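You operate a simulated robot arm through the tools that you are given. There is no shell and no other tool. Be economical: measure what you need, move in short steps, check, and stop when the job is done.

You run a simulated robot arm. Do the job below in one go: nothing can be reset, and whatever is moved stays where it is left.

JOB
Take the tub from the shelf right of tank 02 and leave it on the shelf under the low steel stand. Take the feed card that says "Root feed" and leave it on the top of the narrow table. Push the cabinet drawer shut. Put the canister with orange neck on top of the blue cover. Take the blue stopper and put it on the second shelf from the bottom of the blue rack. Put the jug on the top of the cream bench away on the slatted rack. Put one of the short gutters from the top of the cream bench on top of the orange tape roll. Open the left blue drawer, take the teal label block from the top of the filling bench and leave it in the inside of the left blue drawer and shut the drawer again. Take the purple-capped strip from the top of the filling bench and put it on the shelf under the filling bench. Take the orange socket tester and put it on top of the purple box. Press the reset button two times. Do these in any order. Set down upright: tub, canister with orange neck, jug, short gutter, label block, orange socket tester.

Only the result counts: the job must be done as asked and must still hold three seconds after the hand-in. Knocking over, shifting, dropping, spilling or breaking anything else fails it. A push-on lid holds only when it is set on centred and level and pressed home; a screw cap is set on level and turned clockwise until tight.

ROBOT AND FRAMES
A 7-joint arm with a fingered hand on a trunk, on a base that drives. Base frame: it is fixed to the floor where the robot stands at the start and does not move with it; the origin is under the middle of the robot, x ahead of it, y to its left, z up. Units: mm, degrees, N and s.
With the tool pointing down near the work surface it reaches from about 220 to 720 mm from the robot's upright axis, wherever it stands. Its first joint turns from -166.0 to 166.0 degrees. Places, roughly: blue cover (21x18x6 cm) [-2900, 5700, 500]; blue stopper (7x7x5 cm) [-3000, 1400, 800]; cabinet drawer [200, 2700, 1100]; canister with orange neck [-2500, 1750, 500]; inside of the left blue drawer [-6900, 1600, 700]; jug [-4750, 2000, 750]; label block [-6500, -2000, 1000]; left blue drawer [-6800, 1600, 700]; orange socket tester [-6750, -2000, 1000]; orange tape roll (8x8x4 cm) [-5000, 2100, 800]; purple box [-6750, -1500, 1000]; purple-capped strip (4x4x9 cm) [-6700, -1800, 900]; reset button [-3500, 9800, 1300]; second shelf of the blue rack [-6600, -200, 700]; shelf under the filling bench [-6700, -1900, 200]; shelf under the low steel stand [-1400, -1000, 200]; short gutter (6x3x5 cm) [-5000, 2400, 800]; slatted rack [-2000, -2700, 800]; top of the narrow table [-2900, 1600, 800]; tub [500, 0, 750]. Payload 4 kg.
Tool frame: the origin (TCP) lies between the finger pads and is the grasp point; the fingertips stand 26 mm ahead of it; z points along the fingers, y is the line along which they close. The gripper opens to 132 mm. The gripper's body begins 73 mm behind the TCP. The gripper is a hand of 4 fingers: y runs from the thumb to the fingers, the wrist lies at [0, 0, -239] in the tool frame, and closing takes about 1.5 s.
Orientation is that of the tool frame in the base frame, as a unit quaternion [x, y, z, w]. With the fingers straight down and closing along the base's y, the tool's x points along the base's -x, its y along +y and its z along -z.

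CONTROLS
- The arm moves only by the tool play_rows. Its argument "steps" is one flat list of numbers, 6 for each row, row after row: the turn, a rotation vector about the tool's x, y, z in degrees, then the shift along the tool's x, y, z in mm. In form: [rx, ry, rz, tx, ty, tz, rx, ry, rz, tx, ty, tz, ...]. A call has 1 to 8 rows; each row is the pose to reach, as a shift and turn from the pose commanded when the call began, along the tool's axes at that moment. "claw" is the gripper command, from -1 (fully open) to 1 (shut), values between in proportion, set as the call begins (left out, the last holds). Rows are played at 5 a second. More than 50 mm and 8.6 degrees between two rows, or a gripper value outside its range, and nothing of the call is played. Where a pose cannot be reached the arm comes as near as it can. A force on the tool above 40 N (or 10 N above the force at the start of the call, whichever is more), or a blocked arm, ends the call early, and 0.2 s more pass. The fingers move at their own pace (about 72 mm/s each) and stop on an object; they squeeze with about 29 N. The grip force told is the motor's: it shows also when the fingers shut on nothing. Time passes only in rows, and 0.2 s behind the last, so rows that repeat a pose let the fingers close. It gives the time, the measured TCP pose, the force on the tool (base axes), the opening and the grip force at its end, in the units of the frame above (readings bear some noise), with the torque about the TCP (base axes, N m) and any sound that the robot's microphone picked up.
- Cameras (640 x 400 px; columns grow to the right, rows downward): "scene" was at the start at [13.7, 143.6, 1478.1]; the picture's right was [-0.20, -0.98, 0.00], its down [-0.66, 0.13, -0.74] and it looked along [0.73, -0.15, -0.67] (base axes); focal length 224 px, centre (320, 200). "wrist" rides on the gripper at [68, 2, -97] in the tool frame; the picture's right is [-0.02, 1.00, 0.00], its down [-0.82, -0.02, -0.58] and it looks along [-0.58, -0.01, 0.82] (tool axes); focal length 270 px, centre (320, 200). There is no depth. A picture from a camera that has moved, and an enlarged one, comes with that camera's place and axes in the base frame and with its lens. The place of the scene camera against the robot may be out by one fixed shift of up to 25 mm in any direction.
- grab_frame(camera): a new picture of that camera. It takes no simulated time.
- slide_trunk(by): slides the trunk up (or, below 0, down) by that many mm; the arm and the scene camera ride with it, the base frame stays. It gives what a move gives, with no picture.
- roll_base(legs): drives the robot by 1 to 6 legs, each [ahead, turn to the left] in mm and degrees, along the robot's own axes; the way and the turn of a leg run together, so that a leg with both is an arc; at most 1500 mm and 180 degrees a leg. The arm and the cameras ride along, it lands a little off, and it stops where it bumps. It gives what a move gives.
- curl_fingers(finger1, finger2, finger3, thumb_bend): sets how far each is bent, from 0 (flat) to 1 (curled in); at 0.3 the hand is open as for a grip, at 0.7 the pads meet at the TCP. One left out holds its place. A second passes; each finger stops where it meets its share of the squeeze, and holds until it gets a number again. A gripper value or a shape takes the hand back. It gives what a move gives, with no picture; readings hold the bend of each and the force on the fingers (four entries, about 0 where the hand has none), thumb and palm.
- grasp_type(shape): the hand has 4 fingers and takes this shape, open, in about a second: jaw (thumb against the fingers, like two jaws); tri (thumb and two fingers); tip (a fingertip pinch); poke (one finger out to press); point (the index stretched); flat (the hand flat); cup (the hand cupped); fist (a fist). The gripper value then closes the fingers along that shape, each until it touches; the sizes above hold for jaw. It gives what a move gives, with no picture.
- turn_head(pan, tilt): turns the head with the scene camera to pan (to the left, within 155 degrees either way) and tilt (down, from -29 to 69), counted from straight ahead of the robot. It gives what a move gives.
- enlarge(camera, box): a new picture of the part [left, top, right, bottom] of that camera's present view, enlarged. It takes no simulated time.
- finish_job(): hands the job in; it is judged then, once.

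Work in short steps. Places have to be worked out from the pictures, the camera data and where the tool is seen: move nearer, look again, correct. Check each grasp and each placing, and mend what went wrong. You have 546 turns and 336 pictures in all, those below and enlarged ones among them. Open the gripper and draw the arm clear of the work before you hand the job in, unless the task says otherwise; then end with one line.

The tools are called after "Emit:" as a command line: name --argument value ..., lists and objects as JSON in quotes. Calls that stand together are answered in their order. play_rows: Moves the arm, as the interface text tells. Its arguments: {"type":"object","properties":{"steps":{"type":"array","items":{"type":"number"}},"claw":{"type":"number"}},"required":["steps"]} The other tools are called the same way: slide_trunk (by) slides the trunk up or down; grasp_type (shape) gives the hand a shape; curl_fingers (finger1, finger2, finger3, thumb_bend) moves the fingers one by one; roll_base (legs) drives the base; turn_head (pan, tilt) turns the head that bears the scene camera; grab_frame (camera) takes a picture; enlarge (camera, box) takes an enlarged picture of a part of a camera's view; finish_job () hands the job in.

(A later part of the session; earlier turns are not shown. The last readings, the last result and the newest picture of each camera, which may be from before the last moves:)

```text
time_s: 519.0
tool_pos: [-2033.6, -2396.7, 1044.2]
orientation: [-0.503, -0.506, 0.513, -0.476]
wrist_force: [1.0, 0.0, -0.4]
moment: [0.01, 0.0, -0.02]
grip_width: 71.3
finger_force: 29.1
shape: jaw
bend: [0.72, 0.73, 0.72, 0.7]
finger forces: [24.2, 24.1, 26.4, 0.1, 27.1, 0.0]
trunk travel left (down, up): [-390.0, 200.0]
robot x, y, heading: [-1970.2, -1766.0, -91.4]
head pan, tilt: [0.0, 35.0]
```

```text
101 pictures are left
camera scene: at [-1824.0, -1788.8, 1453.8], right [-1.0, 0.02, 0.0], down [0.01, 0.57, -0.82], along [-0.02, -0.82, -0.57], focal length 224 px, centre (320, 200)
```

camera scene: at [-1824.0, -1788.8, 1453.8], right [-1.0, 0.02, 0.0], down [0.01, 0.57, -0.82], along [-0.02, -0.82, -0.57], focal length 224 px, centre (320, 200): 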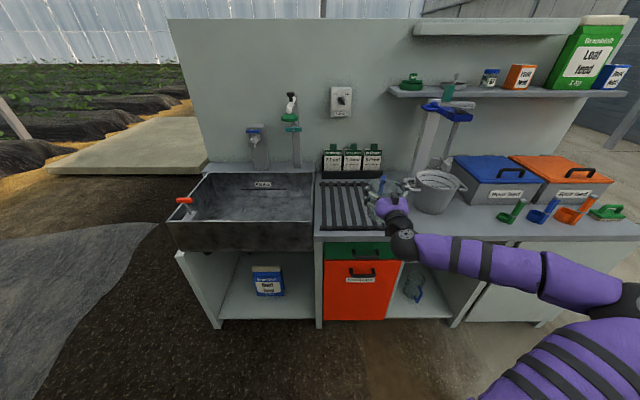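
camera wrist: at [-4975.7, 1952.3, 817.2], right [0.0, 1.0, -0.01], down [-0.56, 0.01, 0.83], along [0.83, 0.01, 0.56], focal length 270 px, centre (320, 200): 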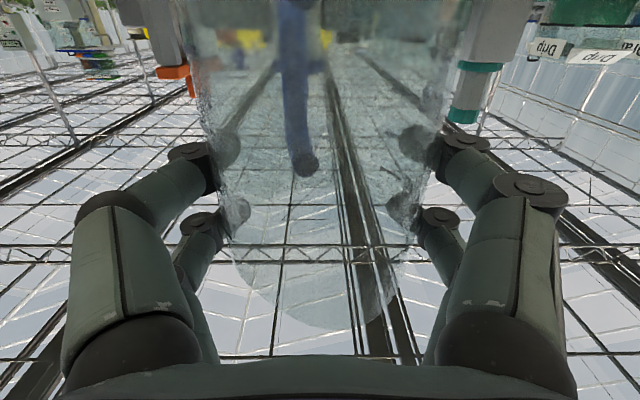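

Rack spans x −1850..−2130, y −2437..−2800. I shift the jug 55 mm left (to x≈−1978) and roll ahead 165 mm.

Emit:
play_rows --steps '[0, 0, 0, 0, 28, 0, 0, 0, 0, 0, 55, 0, 0, 0, 0, 0, 55, 0]'

Emit:
roll_base --legs '[[165, 0]]'

Emit:
grab_frame --camera "scene"

Emit:
grab_frame --camera "wrist"

```text
time_s: 519.8
tool_pos: [-1977.9, -2399.4, 1041.4]
orientation: [-0.503, -0.506, 0.513, -0.477]
wrist_force: [0.7, 0.2, -1.5]
moment: [0.02, 0.02, -0.01]
grip_width: 71.1
finger_force: 28.9
shape: jaw
bend: [0.72, 0.73, 0.72, 0.7]
finger forces: [24.4, 24.4, 26.3, 0.0, 27.1, 0.1]
trunk travel left (down, up): [-390.0, 200.0]
robot x, y, heading: [-1968.1, -1763.3, -91.5]
head pan, tilt: [0.0, 35.0]
```

```text
time_s: 521.2
tool_pos: [-1981.1, -2561.0, 1042.1]
orientation: [-0.503, -0.507, 0.513, -0.477]
wrist_force: [0.2, -0.1, -0.6]
moment: [0.02, -0.02, -0.01]
grip_width: 71.0
finger_force: 28.8
shape: jaw
bend: [0.72, 0.73, 0.72, 0.7]
finger forces: [24.3, 24.4, 26.4, 0.1, 27.2, 0.1]
trunk travel left (down, up): [-390.0, 200.0]
robot x, y, heading: [-1972.8, -1928.3, -91.4]
head pan, tilt: [0.0, 35.0]
```

```text
100 pictures are left
camera scene: at [-1827.4, -1951.7, 1453.7], right [-1.0, 0.02, 0.0], down [0.01, 0.57, -0.82], along [-0.02, -0.82, -0.57], focal length 224 px, centre (320, 200)
```

scene: 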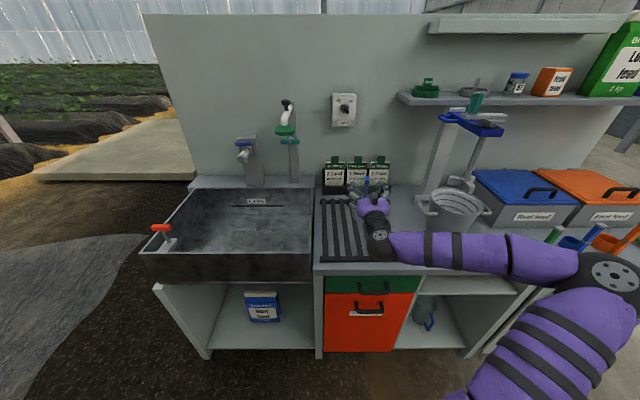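

```text
99 pictures are left
camera wrist: at [-1979.7, -2464.6, 975.1], right [1.0, -0.03, -0.01], down [0.03, 0.56, 0.83], along [-0.02, -0.83, 0.56], focal length 270 px, centre (320, 200)
```

wrist: 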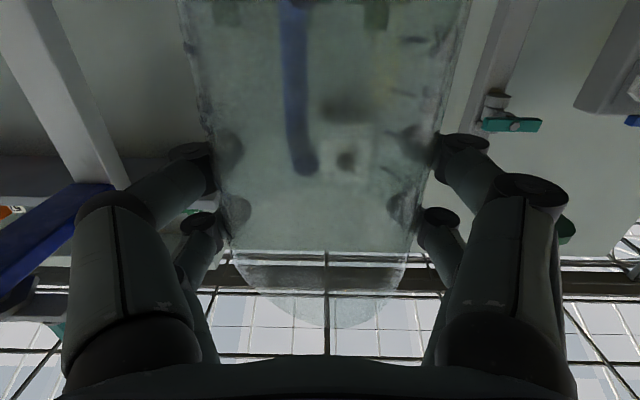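

Position is good; I lower the trunk toward the slats in steps.

Emit:
slide_trunk --by -85

Emit:
enlarge --camera "scene" --box '[310, 130, 430, 250]'

```text
time_s: 522.5
tool_pos: [-1981.2, -2561.4, 957.8]
orientation: [-0.503, -0.507, 0.513, -0.477]
wrist_force: [-0.2, 0.1, -0.6]
moment: [0.0, 0.01, 0.01]
grip_width: 71.2
finger_force: 29.1
shape: jaw
bend: [0.72, 0.73, 0.72, 0.7]
finger forces: [24.4, 24.3, 26.4, 0.0, 27.0, 0.0]
trunk travel left (down, up): [-305.0, 285.0]
robot x, y, heading: [-1970.2, -1927.9, -91.3]
head pan, tilt: [0.0, 35.0]
```

```text
3.33 times, centred on (370, 190) of scene
camera zoom: at [-1827.4, -1951.8, 1368.7], right [-1.0, 0.02, 0.0], down [0.01, 0.57, -0.82], along [-0.02, -0.82, -0.57], focal length 747 px, centre (153, 233)
```

zoom: 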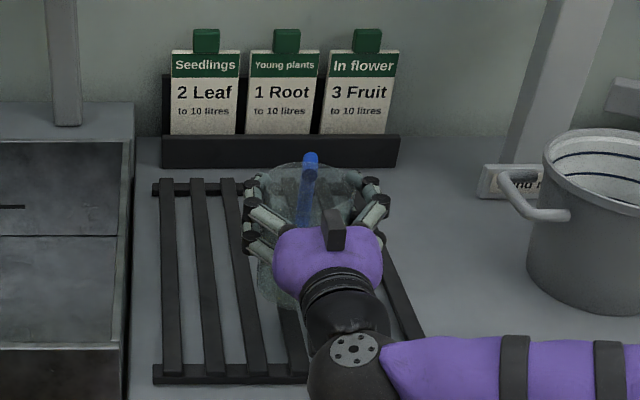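

Emit:
slide_trunk --by -20

Emit:
slide_trunk --by -8

Emit:
slide_trunk --by -6

```text
time_s: 523.1
tool_pos: [-1980.8, -2562.3, 936.8]
orientation: [-0.503, -0.506, 0.513, -0.477]
wrist_force: [0.1, -0.3, -1.9]
moment: [0.0, -0.01, -0.02]
grip_width: 71.1
finger_force: 29.0
shape: jaw
bend: [0.72, 0.73, 0.72, 0.7]
finger forces: [24.2, 24.2, 26.4, 0.0, 27.1, 0.0]
trunk travel left (down, up): [-285.0, 305.0]
robot x, y, heading: [-1976.7, -1927.0, -91.3]
head pan, tilt: [0.0, 35.0]
```

```text
time_s: 523.7
tool_pos: [-1980.3, -2560.8, 928.5]
orientation: [-0.503, -0.506, 0.513, -0.477]
wrist_force: [0.5, -1.1, -1.8]
moment: [0.05, -0.01, 0.01]
grip_width: 71.1
finger_force: 29.2
shape: jaw
bend: [0.72, 0.73, 0.72, 0.7]
finger forces: [24.3, 24.3, 26.4, 0.1, 27.1, 0.0]
trunk travel left (down, up): [-277.0, 313.0]
robot x, y, heading: [-1971.9, -1931.5, -91.2]
head pan, tilt: [0.0, 35.0]
```

```text
time_s: 524.2
tool_pos: [-1980.7, -2561.5, 924.6]
orientation: [-0.503, -0.505, 0.514, -0.478]
wrist_force: [-0.7, -2.1, 4.3]
moment: [-0.02, -0.1, -0.01]
grip_width: 71.1
finger_force: 28.7
shape: jaw
bend: [0.72, 0.73, 0.72, 0.7]
finger forces: [24.4, 24.7, 26.8, 0.0, 27.2, 0.1]
trunk travel left (down, up): [-271.0, 319.0]
robot x, y, heading: [-1967.5, -1927.1, -91.2]
head pan, tilt: [0.0, 35.0]
```

Contact begins at TCP 924.6. I settle 2 mm more, then open.

Emit:
slide_trunk --by -2

Emit:
play_rows --steps '[0, 0, 0, 0, 0, 0, 0, 0, 0, 0, 0, 0, 0, 0, 0, 0, 0, 0, 0, 0, 0, 0, 0, 0, 0, 0, 0, 0, 0, 0, 0, 0, 0, 0, 0, 0]' --claw -1

Emit:
grab_frame --camera "wrist"

```text
time_s: 524.8
tool_pos: [-1981.5, -2562.1, 921.6]
orientation: [-0.502, -0.505, 0.514, -0.478]
wrist_force: [-1.1, -3.6, 14.8]
moment: [-0.2, -0.18, -0.06]
grip_width: 71.0
finger_force: 29.2
shape: jaw
bend: [0.72, 0.73, 0.72, 0.7]
finger forces: [24.5, 25.2, 27.2, 0.0, 27.4, 0.1]
trunk travel left (down, up): [-269.0, 321.0]
robot x, y, heading: [-1970.3, -1930.3, -91.2]
head pan, tilt: [0.0, 35.0]
```

```text
time_s: 526.2
tool_pos: [-1981.5, -2562.1, 920.6]
orientation: [-0.503, -0.506, 0.513, -0.477]
wrist_force: [-0.4, -0.4, -0.1]
moment: [-0.03, 0.04, 0.02]
grip_width: 131.6
finger_force: 0.1
shape: jaw
bend: [0.3, 0.3, 0.3, 0.3]
finger forces: [0.1, 0.0, 0.0, 0.1, 0.0, 0.0]
trunk travel left (down, up): [-269.0, 321.0]
robot x, y, heading: [-1975.5, -1924.8, -91.1]
head pan, tilt: [0.0, 35.0]
```

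```text
97 pictures are left
camera wrist: at [-1979.7, -2464.6, 854.1], right [1.0, -0.03, -0.01], down [0.03, 0.56, 0.83], along [-0.02, -0.83, 0.56], focal length 270 px, centre (320, 200)
```

wrist: 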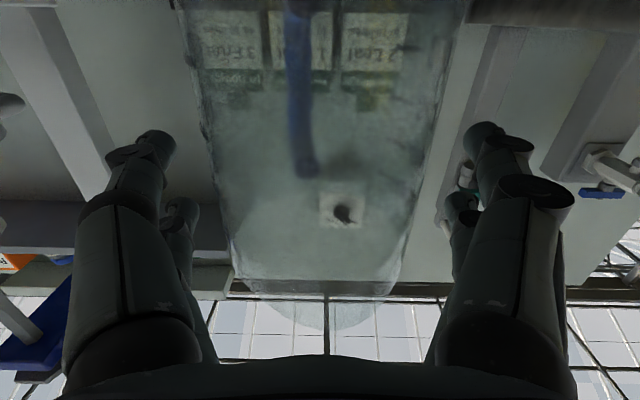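

Jug stands free. I roll straight back and verify.

Emit:
roll_base --legs '[[-250, 0]]'

Emit:
enlarge --camera "scene" --box '[280, 130, 440, 250]'

```text
time_s: 528.0
tool_pos: [-1977.7, -2312.8, 919.6]
orientation: [-0.504, -0.505, 0.513, -0.477]
wrist_force: [-0.5, 0.5, 0.1]
moment: [0.0, 0.03, 0.03]
grip_width: 131.9
finger_force: 0.0
shape: jaw
bend: [0.3, 0.3, 0.3, 0.3]
finger forces: [0.0, 0.0, 0.1, 0.1, 0.0, 0.0]
trunk travel left (down, up): [-269.0, 321.0]
robot x, y, heading: [-1963.4, -1676.5, -91.2]
head pan, tilt: [0.0, 35.0]
```

```text
3.33 times, centred on (360, 190) of scene
camera zoom: at [-1822.0, -1702.3, 1332.7], right [-1.0, 0.02, 0.0], down [0.01, 0.57, -0.82], along [-0.02, -0.82, -0.57], focal length 747 px, centre (187, 233)
```

zoom: 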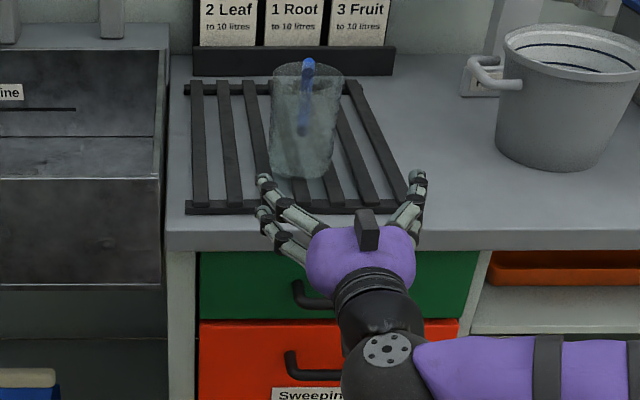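

Jug is on the slatted rack. Next the orange-neck canister: I turn (away from the stand) and drive to the blue bench's front.

Emit:
roll_base --legs '[[0, -178], [1130, 0], [1130, 0], [1130, 0], [0, 90]]'

Emit:
grab_frame --camera "scene"

```text
time_s: 529.9
tool_pos: [-2090.1, -2300.9, 921.5]
orientation: [-0.546, -0.459, 0.554, -0.43]
wrist_force: [-0.1, -0.1, -0.6]
moment: [-0.01, 0.01, -0.02]
grip_width: 132.2
finger_force: 0.0
shape: jaw
bend: [0.3, 0.3, 0.3, 0.3]
finger forces: [0.0, 0.1, 0.0, 0.1, 0.0, 0.0]
trunk travel left (down, up): [-269.0, 321.0]
robot x, y, heading: [-1962.7, -1678.4, -101.8]
head pan, tilt: [0.0, 35.0]
stopped in leg 1: the robot was blocked; the commanded pose is now the measured one
```

```text
95 pictures are left
camera scene: at [-1830.0, -1728.7, 1332.7], right [-0.98, 0.2, 0.0], down [0.11, 0.56, -0.82], along [-0.16, -0.8, -0.57], focal length 224 px, centre (320, 200)
```

scene: 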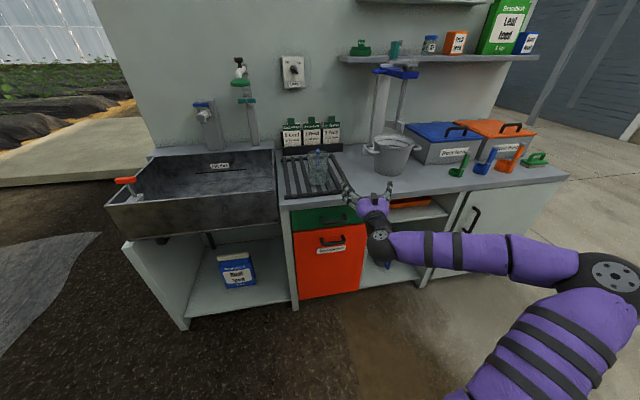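

Rotation was blocked (base near the stand). I raise the arm, roll forward a little away from the stand, then turn right.

Emit:
slide_trunk --by 220

Emit:
roll_base --legs '[[150, 0], [0, -60]]'

```text
time_s: 532.2
tool_pos: [-2090.5, -2300.3, 1141.7]
orientation: [-0.546, -0.458, 0.553, -0.43]
wrist_force: [-0.7, -0.7, 1.2]
moment: [-0.05, 0.0, 0.03]
grip_width: 132.1
finger_force: 0.0
shape: jaw
bend: [0.3, 0.3, 0.3, 0.3]
finger forces: [0.1, 0.1, 0.0, 0.0, 0.1, 0.0]
trunk travel left (down, up): [-489.0, 101.0]
robot x, y, heading: [-1967.3, -1677.6, -101.5]
head pan, tilt: [0.0, 35.0]
```

```text
time_s: 534.4
tool_pos: [-2173.9, -2433.1, 1141.2]
orientation: [-0.567, -0.434, 0.572, -0.404]
wrist_force: [0.1, -1.0, -0.2]
moment: [0.01, 0.04, -0.02]
grip_width: 131.9
finger_force: 0.0
shape: jaw
bend: [0.3, 0.3, 0.3, 0.3]
finger forces: [0.0, 0.0, 0.1, 0.0, 0.0, 0.1]
trunk travel left (down, up): [-489.0, 101.0]
robot x, y, heading: [-1997.2, -1825.4, -106.4]
head pan, tilt: [0.0, 35.0]
stopped in leg 2: the robot was blocked; the commanded pose is now the measured one
```

Still blocked. I look back-left to see what the base is against.

Emit:
turn_head --pan 120 --tilt 60

Emit:
grab_frame --camera "scene"

Emit:
turn_head --pan -100 --tilt 50

Emit:
grab_frame --camera "scene"

```text
time_s: 536.4
tool_pos: [-2174.6, -2434.8, 1140.9]
orientation: [-0.567, -0.434, 0.572, -0.404]
wrist_force: [0.3, -0.2, 0.0]
moment: [0.0, 0.03, 0.02]
grip_width: 132.0
finger_force: 0.1
shape: jaw
bend: [0.3, 0.3, 0.3, 0.3]
finger forces: [0.0, 0.0, 0.0, 0.1, 0.0, 0.1]
trunk travel left (down, up): [-489.0, 101.0]
robot x, y, heading: [-1997.3, -1825.6, -106.5]
head pan, tilt: [120.0, 60.0]
```

```text
94 pictures are left
camera scene: at [-1775.9, -1788.9, 1518.4], right [0.23, -0.97, 0.0], down [-0.84, -0.2, -0.5], along [0.49, 0.12, -0.87], focal length 224 px, centre (320, 200)
```

scene: 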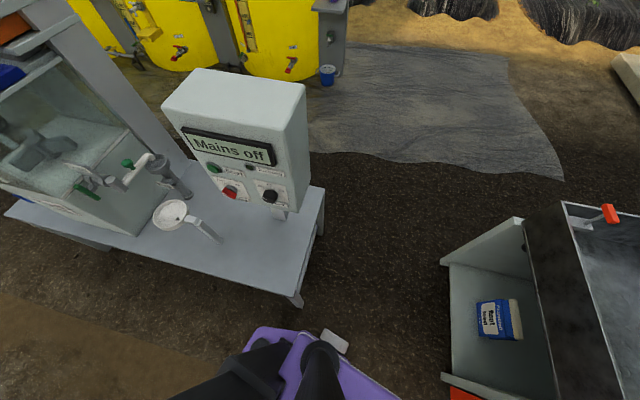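

```text
time_s: 539.6
tool_pos: [-2174.8, -2434.9, 1141.4]
orientation: [-0.566, -0.434, 0.572, -0.405]
wrist_force: [-0.1, -0.9, -0.3]
moment: [0.0, 0.02, -0.01]
grip_width: 132.0
finger_force: 0.1
shape: jaw
bend: [0.3, 0.3, 0.3, 0.3]
finger forces: [0.0, 0.1, 0.0, 0.1, 0.0, 0.1]
trunk travel left (down, up): [-489.0, 101.0]
robot x, y, heading: [-1996.2, -1826.4, -106.4]
head pan, tilt: [-100.0, 50.0]
```

```text
93 pictures are left
camera scene: at [-1909.7, -1770.3, 1531.0], right [0.44, 0.9, 0.0], down [0.69, -0.34, -0.64], along [-0.58, 0.29, -0.77], focal length 224 px, centre (320, 200)
```

scene: 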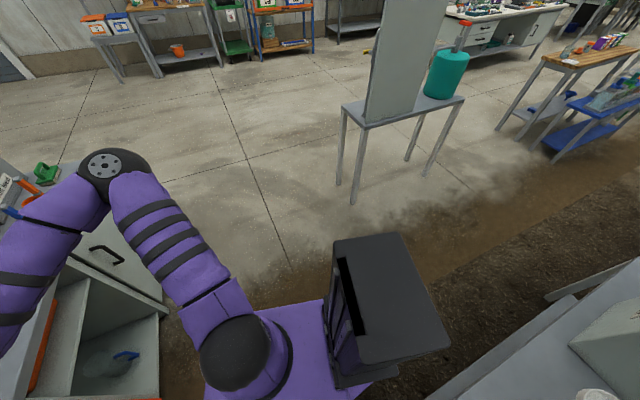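

The base's rear unit is close to the stand. I'll reverse my entry: turn left to heading ≈−4°, back up, then go north between the stand and the teal table.

Emit:
roll_base --legs '[[0, 102], [-410, 0], [0, 80]]'

```text
time_s: 550.5
tool_pos: [-2189.0, -1164.1, 1140.9]
orientation: [-0.419, 0.577, 0.391, 0.582]
wrist_force: [-0.3, 0.6, 0.1]
moment: [-0.01, -0.01, -0.05]
grip_width: 131.8
finger_force: 0.0
shape: jaw
bend: [0.3, 0.3, 0.3, 0.3]
finger forces: [0.0, 0.1, 0.0, 0.0, 0.0, 0.0]
trunk travel left (down, up): [-489.0, 101.0]
robot x, y, heading: [-2393.3, -1762.6, 70.8]
head pan, tilt: [-100.0, 50.0]
```

Free. I drive north past the stand to the blue bench's front and face it.

Emit:
roll_base --legs '[[0, 5.4], [1140, 0], [1140, 0], [0, 13.8], [1280, 0], [0, 90]]'

Emit:
turn_head --pan 0 --tilt 40

Emit:
grab_frame --camera "scene"

```text
time_s: 573.4
tool_pos: [-2439.4, 1763.7, 1141.2]
orientation: [0.713, -0.006, -0.7, -0.032]
wrist_force: [0.8, -0.2, -0.2]
moment: [0.01, 0.01, 0.0]
grip_width: 131.9
finger_force: 0.0
shape: jaw
bend: [0.3, 0.3, 0.3, 0.3]
finger forces: [0.1, 0.0, 0.1, 0.0, 0.0, 0.0]
trunk travel left (down, up): [-489.0, 101.0]
robot x, y, heading: [-1804.4, 1738.2, 177.7]
head pan, tilt: [-100.0, 50.0]
```

```text
time_s: 575.2
tool_pos: [-2437.9, 1764.0, 1141.0]
orientation: [0.713, -0.007, -0.7, -0.033]
wrist_force: [0.2, -0.2, 0.2]
moment: [0.01, 0.01, 0.01]
grip_width: 131.8
finger_force: 0.0
shape: jaw
bend: [0.3, 0.3, 0.3, 0.3]
finger forces: [0.1, 0.1, 0.0, 0.0, 0.1, 0.1]
trunk travel left (down, up): [-489.0, 101.0]
robot x, y, heading: [-1806.1, 1742.8, 178.0]
head pan, tilt: [0.0, 40.0]
```

```text
92 pictures are left
camera scene: at [-1844.5, 1596.7, 1545.1], right [0.04, 1.0, 0.0], down [0.64, -0.02, -0.77], along [-0.77, 0.03, -0.64], focal length 224 px, centre (320, 200)
```

scene: 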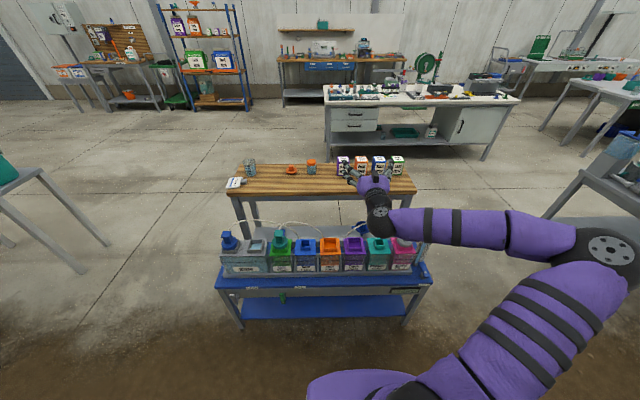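

Emit:
enlarge --camera "scene" --box '[210, 215, 440, 335]'

```text
2.78 times, centred on (325, 275) of scene
camera zoom: at [-1844.5, 1596.7, 1545.1], right [0.04, 1.0, 0.0], down [0.64, -0.02, -0.77], along [-0.77, 0.03, -0.64], focal length 624 px, centre (306, -9)
```

zoom: 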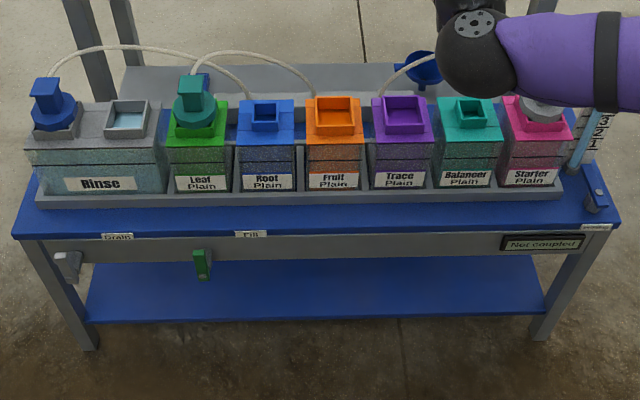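

The orange canister's square neck (~66 mm) stands free above tight neighbours, so I'll grip the neck from above. I pitch the tool down first.

Emit:
play_rows --steps '[0, 8, 0, 8, 8, -3, 0, 16, 0, 16, 16, -6, 0, 24, 0, 24, 24, -9, 0, 32, 0, 32, 32, -12, 0, 40, 0, 40, 40, -15, 0, 48, 0, 48, 48, -18, 0, 56, 0, 56, 56, -21, 0, 64, 0, 64, 64, -24]' --claw -0.5

Emit:
play_rows --steps '[0, 8, 0, 0, 8, 0, 0, 16, 0, 0, 16, 0, 0, 24, 0, 0, 22, 0, 0, 27, 0, 0, 22, 0]'

Emit:
roll_base --legs '[[0, 2], [100, 0]]'

Emit:
grab_frame --camera "wrist"

```text
time_s: 577.0
tool_pos: [-2416.7, 1700.4, 1075.6]
orientation: [0.976, -0.023, -0.214, -0.025]
wrist_force: [-0.1, -0.4, 0.0]
moment: [-0.02, 0.0, 0.01]
grip_width: 99.4
finger_force: 0.1
shape: jaw
bend: [0.63, 0.63, 0.63, 0.51]
finger forces: [0.0, 0.0, 0.1, 0.0, 0.0, 0.0]
trunk travel left (down, up): [-489.0, 101.0]
robot x, y, heading: [-1806.1, 1738.4, 177.6]
head pan, tilt: [0.0, 40.0]
```

```text
time_s: 578.0
tool_pos: [-2416.9, 1680.5, 1073.2]
orientation: [0.999, -0.028, 0.02, -0.018]
wrist_force: [-0.1, 0.2, 0.4]
moment: [0.0, -0.01, 0.01]
grip_width: 99.2
finger_force: 0.1
shape: jaw
bend: [0.63, 0.63, 0.63, 0.51]
finger forces: [0.0, 0.0, 0.0, 0.0, 0.1, 0.1]
trunk travel left (down, up): [-489.0, 101.0]
robot x, y, heading: [-1803.2, 1740.5, 177.8]
head pan, tilt: [0.0, 40.0]
```

```text
time_s: 579.5
tool_pos: [-2515.6, 1658.9, 1072.5]
orientation: [1.0, -0.01, 0.018, -0.019]
wrist_force: [-0.1, 0.7, -0.4]
moment: [0.03, -0.02, 0.04]
grip_width: 99.4
finger_force: 0.1
shape: jaw
bend: [0.63, 0.63, 0.63, 0.51]
finger forces: [0.0, 0.0, 0.0, 0.1, 0.0, 0.0]
trunk travel left (down, up): [-489.0, 101.0]
robot x, y, heading: [-1903.8, 1739.1, 180.1]
head pan, tilt: [0.0, 40.0]
```

```text
90 pictures are left
camera wrist: at [-2451.7, 1651.0, 1171.9], right [-0.04, -1.0, -0.04], down [-0.84, 0.02, 0.55], along [-0.55, 0.06, -0.84], focal length 270 px, centre (320, 200)
```

wrist: 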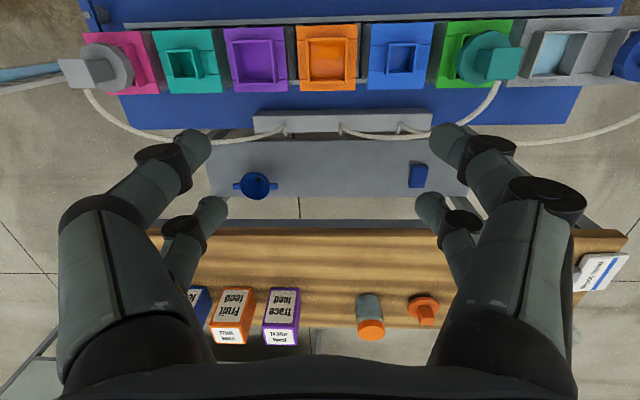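

Orange neck is at about (−2502,1661), top z≈650. I level the tool and lower the trunk 290 mm, then look again.

Emit:
play_rows --steps '[-2.2, -2.1, 0, 3, 0, 0, -2.2, -2.1, 0, 6, 0, 0]'

Emit:
slide_trunk --by -290

Emit:
grab_frame --camera "wrist"

```text
time_s: 580.1
tool_pos: [-2509.5, 1659.4, 1071.0]
orientation: [1.0, -0.011, -0.001, 0.0]
wrist_force: [-0.4, 0.2, 0.2]
moment: [0.0, -0.04, 0.0]
grip_width: 99.3
finger_force: 0.0
shape: jaw
bend: [0.63, 0.63, 0.63, 0.51]
finger forces: [0.0, 0.0, 0.0, 0.0, 0.1, 0.0]
trunk travel left (down, up): [-489.0, 101.0]
robot x, y, heading: [-1905.6, 1741.3, 179.9]
head pan, tilt: [0.0, 40.0]
```

```text
time_s: 583.1
tool_pos: [-2508.5, 1657.0, 783.3]
orientation: [1.0, -0.009, 0.0, 0.0]
wrist_force: [0.0, 0.4, 0.0]
moment: [-0.03, 0.02, -0.01]
grip_width: 99.4
finger_force: 0.0
shape: jaw
bend: [0.63, 0.63, 0.63, 0.51]
finger forces: [0.1, 0.1, 0.1, 0.0, 0.1, 0.0]
trunk travel left (down, up): [-199.0, 391.0]
robot x, y, heading: [-1907.7, 1742.5, 179.8]
head pan, tilt: [0.0, 40.0]
```

```text
89 pictures are left
camera wrist: at [-2441.6, 1655.0, 880.0], right [-0.04, -1.0, 0.0], down [-0.81, 0.04, 0.58], along [-0.58, 0.03, -0.82], focal length 270 px, centre (320, 200)
```

wrist: 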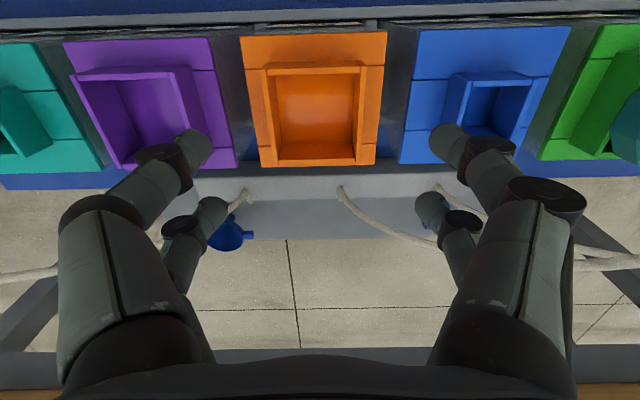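

Neck top ≈ z 700 at (−2499,1661), ~66 mm wide. I descend around it carefully.

Emit:
play_rows --steps '[0, 0, 0, 2, -4, 25, 0, 0, 0, 2, -4, 50, 0, 0, 0, 2, -4, 65, 0, 0, 0, 2, -4, 73, 0, 0, 0, 2, -4, 80, 0, 0, 0, 2, -4, 80]'

Emit:
grab_frame --camera "wrist"

Emit:
enlarge --camera "scene" --box '[230, 110, 450, 300]'

```text
time_s: 584.5
tool_pos: [-2507.4, 1662.6, 702.5]
orientation: [1.0, -0.009, -0.001, 0.0]
wrist_force: [0.1, 0.0, 0.1]
moment: [-0.02, -0.01, -0.01]
grip_width: 99.4
finger_force: 0.1
shape: jaw
bend: [0.63, 0.63, 0.63, 0.51]
finger forces: [0.0, 0.0, 0.0, 0.0, 0.1, 0.0]
trunk travel left (down, up): [-199.0, 391.0]
robot x, y, heading: [-1906.5, 1739.8, 180.1]
head pan, tilt: [0.0, 40.0]
```

```text
88 pictures are left
camera wrist: at [-2439.6, 1658.8, 799.2], right [-0.04, -1.0, 0.0], down [-0.82, 0.04, 0.58], along [-0.58, 0.03, -0.82], focal length 270 px, centre (320, 200)
```

wrist: 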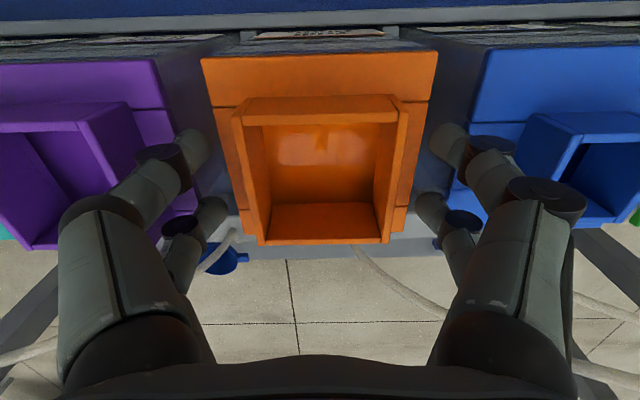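

```text
2.11 times, centred on (340, 205) of scene
camera zoom: at [-1939.2, 1595.9, 1255.1], right [0.0, 1.0, 0.0], down [0.64, 0.0, -0.77], along [-0.77, 0.0, -0.64], focal length 472 px, centre (278, 190)
```

zoom: 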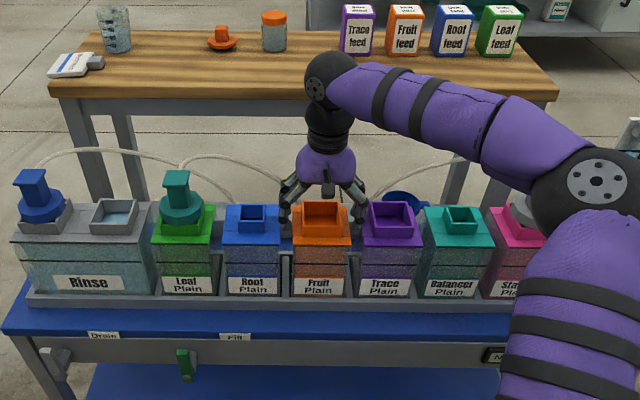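

Neck top is ~20 mm below the TCP. I descend 26 mm more, shifting slightly, then close.

Emit:
play_rows --steps '[0, 0, 0, -3, 0, 8, 0, 0, 0, -6, 0, 16, 0, 0, 0, -6, 0, 22, 0, 0, 0, -6, 0, 27, 0, 0, 0, -6, 0, 27]'

Emit:
play_rows --steps '[0, 0, 0, 0, 0, 0, 0, 0, 0, 0, 0, 0, 0, 0, 0, 0, 0, 0, 0, 0, 0, 0, 0, 0, 0, 0, 0, 0, 0, 0, 0, 0, 0, 0, 0, 0]' --claw 1

Emit:
grab_frame --camera "wrist"

```text
time_s: 585.5
tool_pos: [-2514.8, 1660.4, 682.8]
orientation: [1.0, -0.008, -0.007, 0.001]
wrist_force: [4.5, 1.7, 19.0]
moment: [-0.12, -0.03, 0.13]
grip_width: 97.0
finger_force: 0.0
shape: jaw
bend: [0.66, 0.65, 0.66, 0.51]
finger forces: [10.2, 2.8, 11.0, 0.1, 0.0, 0.0]
trunk travel left (down, up): [-199.0, 391.0]
robot x, y, heading: [-1903.9, 1741.9, 179.8]
head pan, tilt: [0.0, 40.0]
stopped in row 5: the force on the tool passed its limit at 43 N (the readings are from after the stop); the commanded pose is now the measured one
```

```text
time_s: 587.0
tool_pos: [-2513.4, 1661.1, 682.8]
orientation: [1.0, -0.01, -0.008, 0.001]
wrist_force: [-0.8, -2.1, 26.1]
moment: [0.54, 0.14, 0.26]
grip_width: 88.4
finger_force: 29.4
shape: jaw
bend: [0.7, 0.69, 0.7, 0.6]
finger forces: [34.5, 27.4, 44.2, 0.0, 27.2, 0.1]
trunk travel left (down, up): [-199.0, 391.0]
robot x, y, heading: [-1903.1, 1742.0, 180.1]
head pan, tilt: [0.0, 40.0]
```

```text
86 pictures are left
camera wrist: at [-2445.5, 1658.1, 778.0], right [-0.04, -1.0, 0.0], down [-0.81, 0.04, 0.59], along [-0.59, 0.02, -0.81], focal length 270 px, centre (320, 200)
```

wrist: 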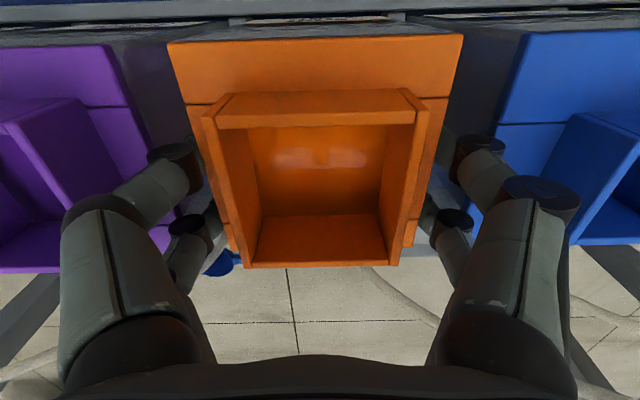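

The fingers gripped the orange shoulder block firmly. I lift 25 mm and check the neighbours.

Emit:
slide_trunk --by 25

Emit:
enlarge --camera "scene" --box '[270, 170, 410, 290]'

```text
time_s: 587.7
tool_pos: [-2515.1, 1661.7, 702.5]
orientation: [1.0, -0.009, -0.003, 0.001]
wrist_force: [-0.3, 0.5, -18.1]
moment: [-0.01, 0.15, -0.01]
grip_width: 88.0
finger_force: 28.9
shape: jaw
bend: [0.7, 0.69, 0.7, 0.62]
finger forces: [28.3, 28.1, 28.2, 0.0, 28.3, 0.0]
trunk travel left (down, up): [-224.0, 366.0]
robot x, y, heading: [-1900.0, 1740.0, 179.9]
head pan, tilt: [0.0, 40.0]
```

```text
3.33 times, centred on (340, 230) of scene
camera zoom: at [-1940.5, 1595.7, 1279.8], right [0.0, 1.0, 0.0], down [0.64, 0.0, -0.77], along [-0.77, 0.0, -0.64], focal length 747 px, centre (253, 100)
```

zoom: 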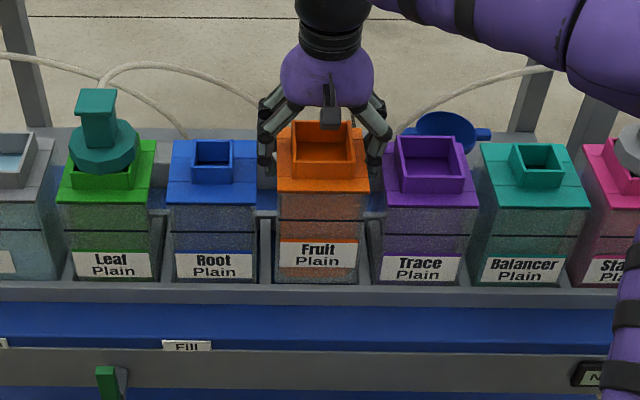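

It lifts cleanly (~1.8 kg). I raise it well clear and back away.

Emit:
slide_trunk --by 150

Emit:
slide_trunk --by 100

Emit:
roll_base --legs '[[-400, 0]]'

Emit:
grab_frame --camera "scene"

```text
time_s: 589.4
tool_pos: [-2515.9, 1661.8, 855.3]
orientation: [1.0, -0.009, -0.005, 0.001]
wrist_force: [0.5, 0.1, -18.4]
moment: [0.02, 0.2, 0.01]
grip_width: 87.9
finger_force: 29.2
shape: jaw
bend: [0.7, 0.69, 0.7, 0.62]
finger forces: [28.4, 28.1, 28.2, 0.0, 28.4, 0.1]
trunk travel left (down, up): [-374.0, 216.0]
robot x, y, heading: [-1905.4, 1742.3, 179.8]
head pan, tilt: [0.0, 40.0]
```

```text
time_s: 590.7
tool_pos: [-2517.0, 1662.6, 955.1]
orientation: [1.0, -0.009, -0.004, 0.001]
wrist_force: [1.0, 0.5, -17.6]
moment: [-0.02, 0.23, 0.02]
grip_width: 88.1
finger_force: 29.1
shape: jaw
bend: [0.7, 0.69, 0.7, 0.62]
finger forces: [28.4, 28.0, 28.1, 0.1, 28.4, 0.1]
trunk travel left (down, up): [-474.0, 116.0]
robot x, y, heading: [-1903.2, 1737.3, 180.0]
head pan, tilt: [0.0, 40.0]
```

```text
time_s: 592.9
tool_pos: [-2184.3, 1662.8, 950.9]
orientation: [1.0, -0.011, -0.001, 0.0]
wrist_force: [-1.4, 0.1, -19.6]
moment: [0.0, 0.34, 0.02]
grip_width: 87.7
finger_force: 29.2
shape: jaw
bend: [0.68, 0.69, 0.7, 0.64]
finger forces: [28.7, 27.9, 27.8, 0.1, 28.7, 0.1]
trunk travel left (down, up): [-474.0, 116.0]
robot x, y, heading: [-1575.5, 1742.9, 179.9]
head pan, tilt: [0.0, 40.0]
stopped in leg 1: the robot was blocked; the commanded pose is now the measured one
```

```text
84 pictures are left
camera scene: at [-1611.5, 1594.6, 1530.0], right [0.01, 1.0, 0.0], down [0.64, 0.0, -0.76], along [-0.76, 0.0, -0.64], focal length 224 px, centre (320, 200)
```

scene: 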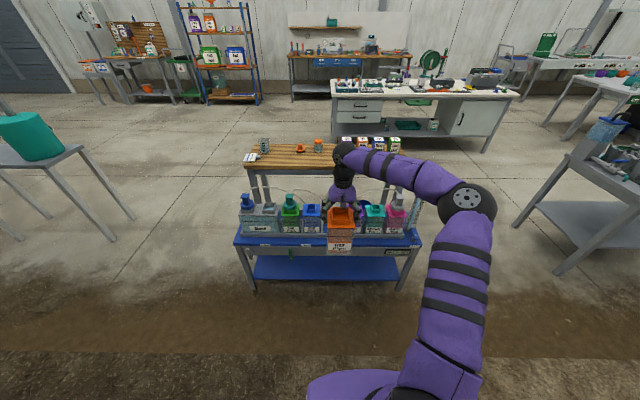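

Backing stopped against something behind (the planter). I move forward, turn north and drive toward the blue cover, then look.

Emit:
roll_base --legs '[[150, 0], [0, -87], [1150, 0], [1100, 0]]'

Emit:
turn_head --pan 15 --tilt 22

Emit:
grab_frame --camera "scene"

```text
time_s: 609.1
tool_pos: [-1895.4, 4606.9, 953.8]
orientation: [0.712, -0.702, -0.003, -0.001]
wrist_force: [-0.1, 0.3, -18.2]
moment: [0.2, -0.04, 0.01]
grip_width: 87.8
finger_force: 29.1
shape: jaw
bend: [0.68, 0.69, 0.7, 0.63]
finger forces: [28.4, 27.9, 27.8, 0.0, 28.4, 0.0]
trunk travel left (down, up): [-474.0, 116.0]
robot x, y, heading: [-1793.3, 3997.9, 91.6]
head pan, tilt: [0.0, 40.0]
```

```text
time_s: 609.9
tool_pos: [-1895.4, 4606.1, 953.3]
orientation: [0.712, -0.702, -0.002, -0.001]
wrist_force: [-0.5, -0.6, -17.9]
moment: [0.24, 0.03, -0.01]
grip_width: 87.9
finger_force: 28.9
shape: jaw
bend: [0.68, 0.69, 0.7, 0.63]
finger forces: [28.3, 27.9, 27.8, 0.0, 28.4, 0.1]
trunk travel left (down, up): [-474.0, 116.0]
robot x, y, heading: [-1794.9, 3999.8, 91.7]
head pan, tilt: [15.0, 22.0]
```

```text
83 pictures are left
camera scene: at [-1982.5, 4033.6, 1558.1], right [0.96, 0.29, 0.0], down [0.11, -0.36, -0.93], along [-0.27, 0.89, -0.38], focal length 224 px, centre (320, 200)
```

scene: 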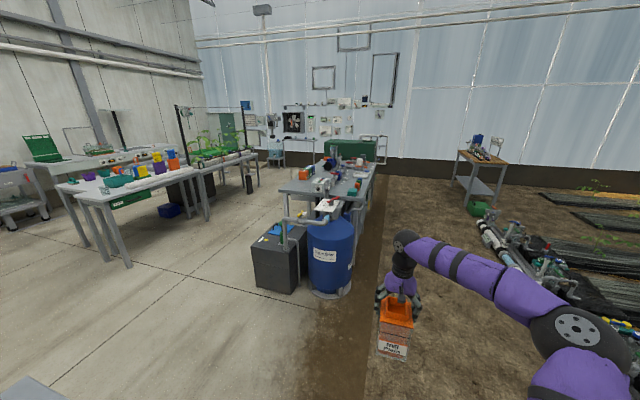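

Emit:
enlarge --camera "scene" --box '[240, 190, 380, 310]'

```text
3.33 times, centred on (310, 250) of scene
camera zoom: at [-1982.5, 4033.6, 1558.1], right [0.96, 0.29, 0.0], down [0.11, -0.36, -0.93], along [-0.27, 0.89, -0.38], focal length 747 px, centre (353, 33)
```

zoom: 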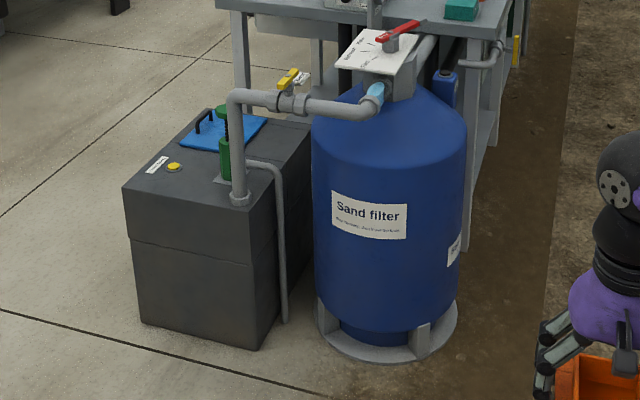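

The blue cover is a flat hatch on the grey tank (≈x −2920..−2720, y 5530..5710, z≈525). I drive around to the tank's west side, facing +x.

Emit:
roll_base --legs '[[750, 0], [0, 88], [860, 0], [860, 0], [0, -90], [790, 0]]'

Emit:
roll_base --legs '[[0, -90]]'

Emit:
turn_head --pan 0 --tilt 45

Emit:
grab_frame --camera "scene"

```text
time_s: 634.6
tool_pos: [-3660.9, 6237.8, 953.1]
orientation: [-0.698, 0.716, 0.003, 0.001]
wrist_force: [-0.4, 0.1, -18.6]
moment: [0.17, 0.03, 0.01]
grip_width: 87.9
finger_force: 29.0
shape: jaw
bend: [0.68, 0.69, 0.7, 0.63]
finger forces: [27.9, 27.6, 27.5, 0.0, 28.0, 0.0]
trunk travel left (down, up): [-474.0, 116.0]
robot x, y, heading: [-3586.0, 5628.2, 89.5]
head pan, tilt: [15.0, 22.0]
```

```text
time_s: 639.4
tool_pos: [-2970.9, 5675.4, 952.8]
orientation: [0.035, 0.999, 0.0, 0.002]
wrist_force: [-0.5, -0.1, -18.7]
moment: [0.02, -0.19, 0.04]
grip_width: 87.9
finger_force: 28.9
shape: jaw
bend: [0.68, 0.69, 0.7, 0.63]
finger forces: [27.8, 27.4, 27.2, 0.1, 28.2, 0.1]
trunk travel left (down, up): [-474.0, 116.0]
robot x, y, heading: [-3585.9, 5630.1, -3.0]
head pan, tilt: [15.0, 22.0]
```

```text
time_s: 640.3
tool_pos: [-2969.8, 5675.0, 954.3]
orientation: [0.036, 0.999, 0.001, 0.001]
wrist_force: [0.2, 0.2, -18.3]
moment: [-0.03, -0.19, -0.02]
grip_width: 87.5
finger_force: 28.9
shape: jaw
bend: [0.68, 0.69, 0.7, 0.63]
finger forces: [27.8, 27.7, 27.1, 0.1, 28.2, 0.0]
trunk travel left (down, up): [-474.0, 116.0]
robot x, y, heading: [-3583.1, 5628.0, -3.1]
head pan, tilt: [0.0, 45.0]
```

```text
81 pictures are left
camera scene: at [-3560.8, 5788.0, 1522.8], right [-0.05, -1.0, 0.0], down [-0.71, 0.04, -0.71], along [0.71, -0.04, -0.71], focal length 224 px, centre (320, 200)
```

scene: 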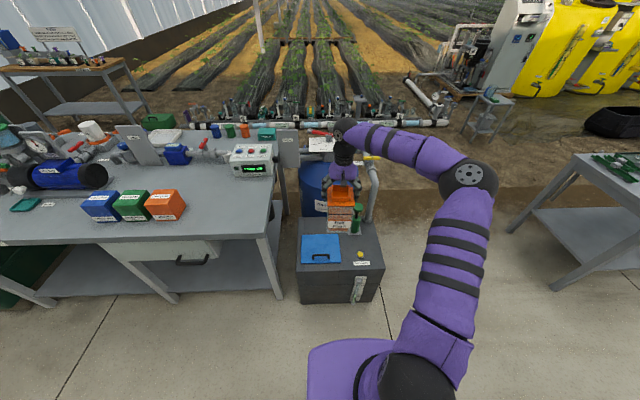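

Emit:
enlarge --camera "scene" --box '[280, 160, 420, 310]'

```text
2.67 times, centred on (350, 235) of scene
camera zoom: at [-3560.8, 5788.0, 1522.8], right [-0.05, -1.0, 0.0], down [-0.71, 0.04, -0.71], along [0.71, -0.04, -0.71], focal length 598 px, centre (240, 107)
```

zoom: 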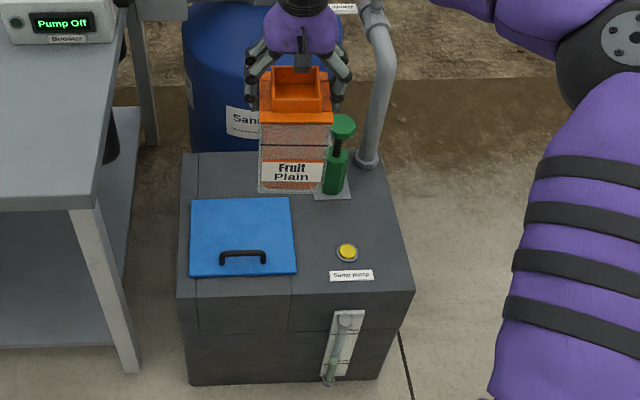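

Cover centre ≈(−2925,5745), handle at its near edge, so I'll set the canister on the flat rear part, centre (−2895,5745). I roll ahead 100 mm and shift +72 mm in y.

Emit:
roll_base --legs '[[100, 0]]'

Emit:
play_rows --steps '[0, 0, 0, 2, 25, 0, 0, 0, 0, 4, 50, 0, 0, 0, 0, 6, 75, 0, 0, 0, 0, 6, 75, 0]'

Emit:
slide_trunk --by -170

Emit:
enlarge --camera "scene" --box '[260, 140, 400, 290]'

Emit:
grab_frame --camera "wrist"

```text
time_s: 641.4
tool_pos: [-2872.5, 5667.3, 952.7]
orientation: [0.037, 0.999, 0.001, 0.002]
wrist_force: [0.9, -0.2, -19.1]
moment: [-0.01, -0.25, -0.03]
grip_width: 87.9
finger_force: 28.7
shape: jaw
bend: [0.68, 0.69, 0.7, 0.63]
finger forces: [28.3, 27.8, 27.7, 0.0, 28.2, 0.0]
trunk travel left (down, up): [-474.0, 116.0]
robot x, y, heading: [-3484.9, 5621.0, -3.0]
head pan, tilt: [0.0, 45.0]
```

```text
time_s: 642.4
tool_pos: [-2872.9, 5746.5, 954.2]
orientation: [0.037, 0.999, 0.0, 0.002]
wrist_force: [-0.6, 1.1, -17.9]
moment: [0.02, -0.16, -0.03]
grip_width: 88.2
finger_force: 29.1
shape: jaw
bend: [0.68, 0.69, 0.7, 0.63]
finger forces: [28.6, 28.0, 27.8, 0.1, 28.4, 0.0]
trunk travel left (down, up): [-474.0, 116.0]
robot x, y, heading: [-3488.9, 5622.6, -3.4]
head pan, tilt: [0.0, 45.0]
```

```text
time_s: 644.3
tool_pos: [-2874.6, 5745.3, 784.5]
orientation: [0.037, 0.999, 0.001, 0.003]
wrist_force: [-0.3, -0.3, -18.7]
moment: [-0.01, -0.17, 0.03]
grip_width: 88.0
finger_force: 28.7
shape: jaw
bend: [0.68, 0.69, 0.7, 0.63]
finger forces: [28.4, 28.0, 27.9, 0.0, 28.4, 0.0]
trunk travel left (down, up): [-304.0, 286.0]
robot x, y, heading: [-3483.3, 5621.4, -3.4]
head pan, tilt: [0.0, 45.0]
```

```text
2.67 times, centred on (330, 215) of scene
camera zoom: at [-3462.0, 5782.6, 1352.8], right [-0.06, -1.0, 0.0], down [-0.71, 0.04, -0.71], along [0.71, -0.04, -0.71], focal length 598 px, centre (293, 160)
```

zoom: 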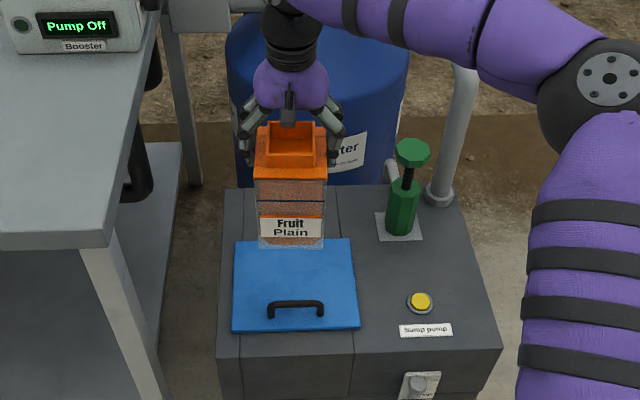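

```text
78 pictures are left
camera wrist: at [-2943.3, 5751.0, 880.6], right [0.1, 1.0, 0.0], down [0.81, -0.08, 0.58], along [0.58, -0.06, -0.81], focal length 270 px, centre (320, 200)
```

wrist: 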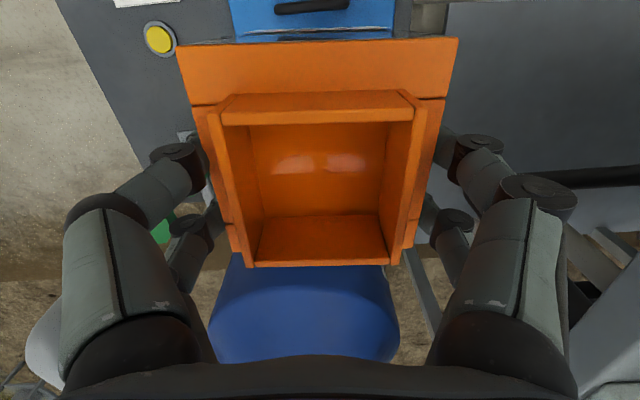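

The canister lines up with the cover's flat area behind the handle. I lower stepwise.

Emit:
slide_trunk --by -75

Emit:
enlarge --camera "scene" --box '[260, 120, 400, 270]'

```text
time_s: 645.5
tool_pos: [-2874.6, 5745.4, 709.5]
orientation: [0.037, 0.999, 0.001, 0.002]
wrist_force: [-0.6, -0.6, -18.4]
moment: [-0.02, -0.21, -0.03]
grip_width: 88.2
finger_force: 29.1
shape: jaw
bend: [0.68, 0.69, 0.7, 0.63]
finger forces: [28.3, 28.0, 27.9, 0.1, 28.4, 0.1]
trunk travel left (down, up): [-229.0, 361.0]
robot x, y, heading: [-3479.7, 5622.8, -3.3]
head pan, tilt: [0.0, 45.0]
```

```text
2.67 times, centred on (330, 195) of scene
camera zoom: at [-3462.1, 5782.6, 1277.8], right [-0.06, -1.0, 0.0], down [-0.71, 0.04, -0.71], along [0.71, -0.04, -0.71], focal length 598 px, centre (293, 213)
```

zoom: 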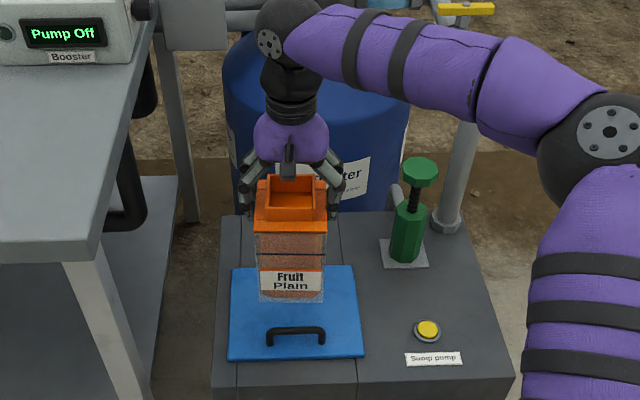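

Emit:
slide_trunk --by -18

Emit:
slide_trunk --by -8

Emit:
slide_trunk --by -6

```text
time_s: 646.1
tool_pos: [-2875.4, 5744.4, 690.9]
orientation: [0.036, 0.999, 0.001, 0.003]
wrist_force: [0.2, 0.2, -17.8]
moment: [-0.01, -0.16, 0.0]
grip_width: 88.1
finger_force: 28.9
shape: jaw
bend: [0.68, 0.69, 0.7, 0.63]
finger forces: [28.5, 28.0, 27.9, 0.0, 28.4, 0.0]
trunk travel left (down, up): [-211.0, 379.0]
robot x, y, heading: [-3485.3, 5624.4, -3.3]
head pan, tilt: [0.0, 45.0]
```

```text
time_s: 646.7
tool_pos: [-2875.8, 5745.0, 682.5]
orientation: [0.037, 0.999, 0.0, 0.002]
wrist_force: [0.2, -0.3, -18.3]
moment: [-0.05, -0.19, 0.02]
grip_width: 88.1
finger_force: 29.0
shape: jaw
bend: [0.68, 0.69, 0.7, 0.63]
finger forces: [28.4, 28.0, 27.9, 0.1, 28.5, 0.0]
trunk travel left (down, up): [-203.0, 387.0]
robot x, y, heading: [-3480.1, 5622.9, -3.4]
head pan, tilt: [0.0, 45.0]
```

```text
time_s: 647.2
tool_pos: [-2874.9, 5745.5, 677.4]
orientation: [0.037, 0.999, 0.001, 0.001]
wrist_force: [-0.9, 0.0, -18.8]
moment: [0.0, -0.15, -0.02]
grip_width: 88.1
finger_force: 29.0
shape: jaw
bend: [0.68, 0.69, 0.7, 0.63]
finger forces: [28.4, 27.9, 27.9, 0.1, 28.3, 0.0]
trunk travel left (down, up): [-197.0, 393.0]
robot x, y, heading: [-3486.1, 5622.2, -3.1]
head pan, tilt: [0.0, 45.0]
```

Emit:
enlarge --camera "scene" --box '[280, 160, 380, 260]'

```text
4.00 times, centred on (330, 210) of scene
camera zoom: at [-3462.1, 5782.6, 1245.7], right [-0.06, -1.0, 0.0], down [-0.71, 0.04, -0.71], along [0.71, -0.04, -0.71], focal length 896 px, centre (280, 160)
```

zoom: 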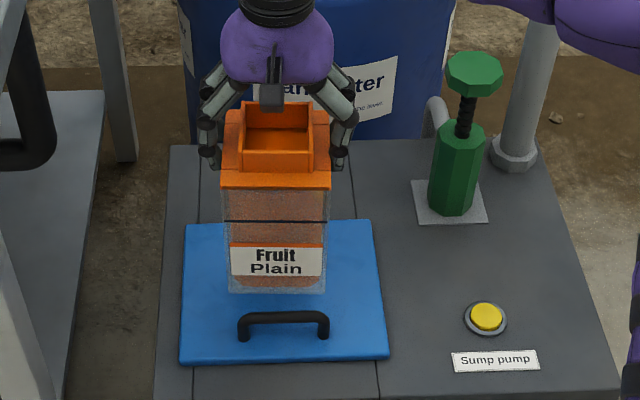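

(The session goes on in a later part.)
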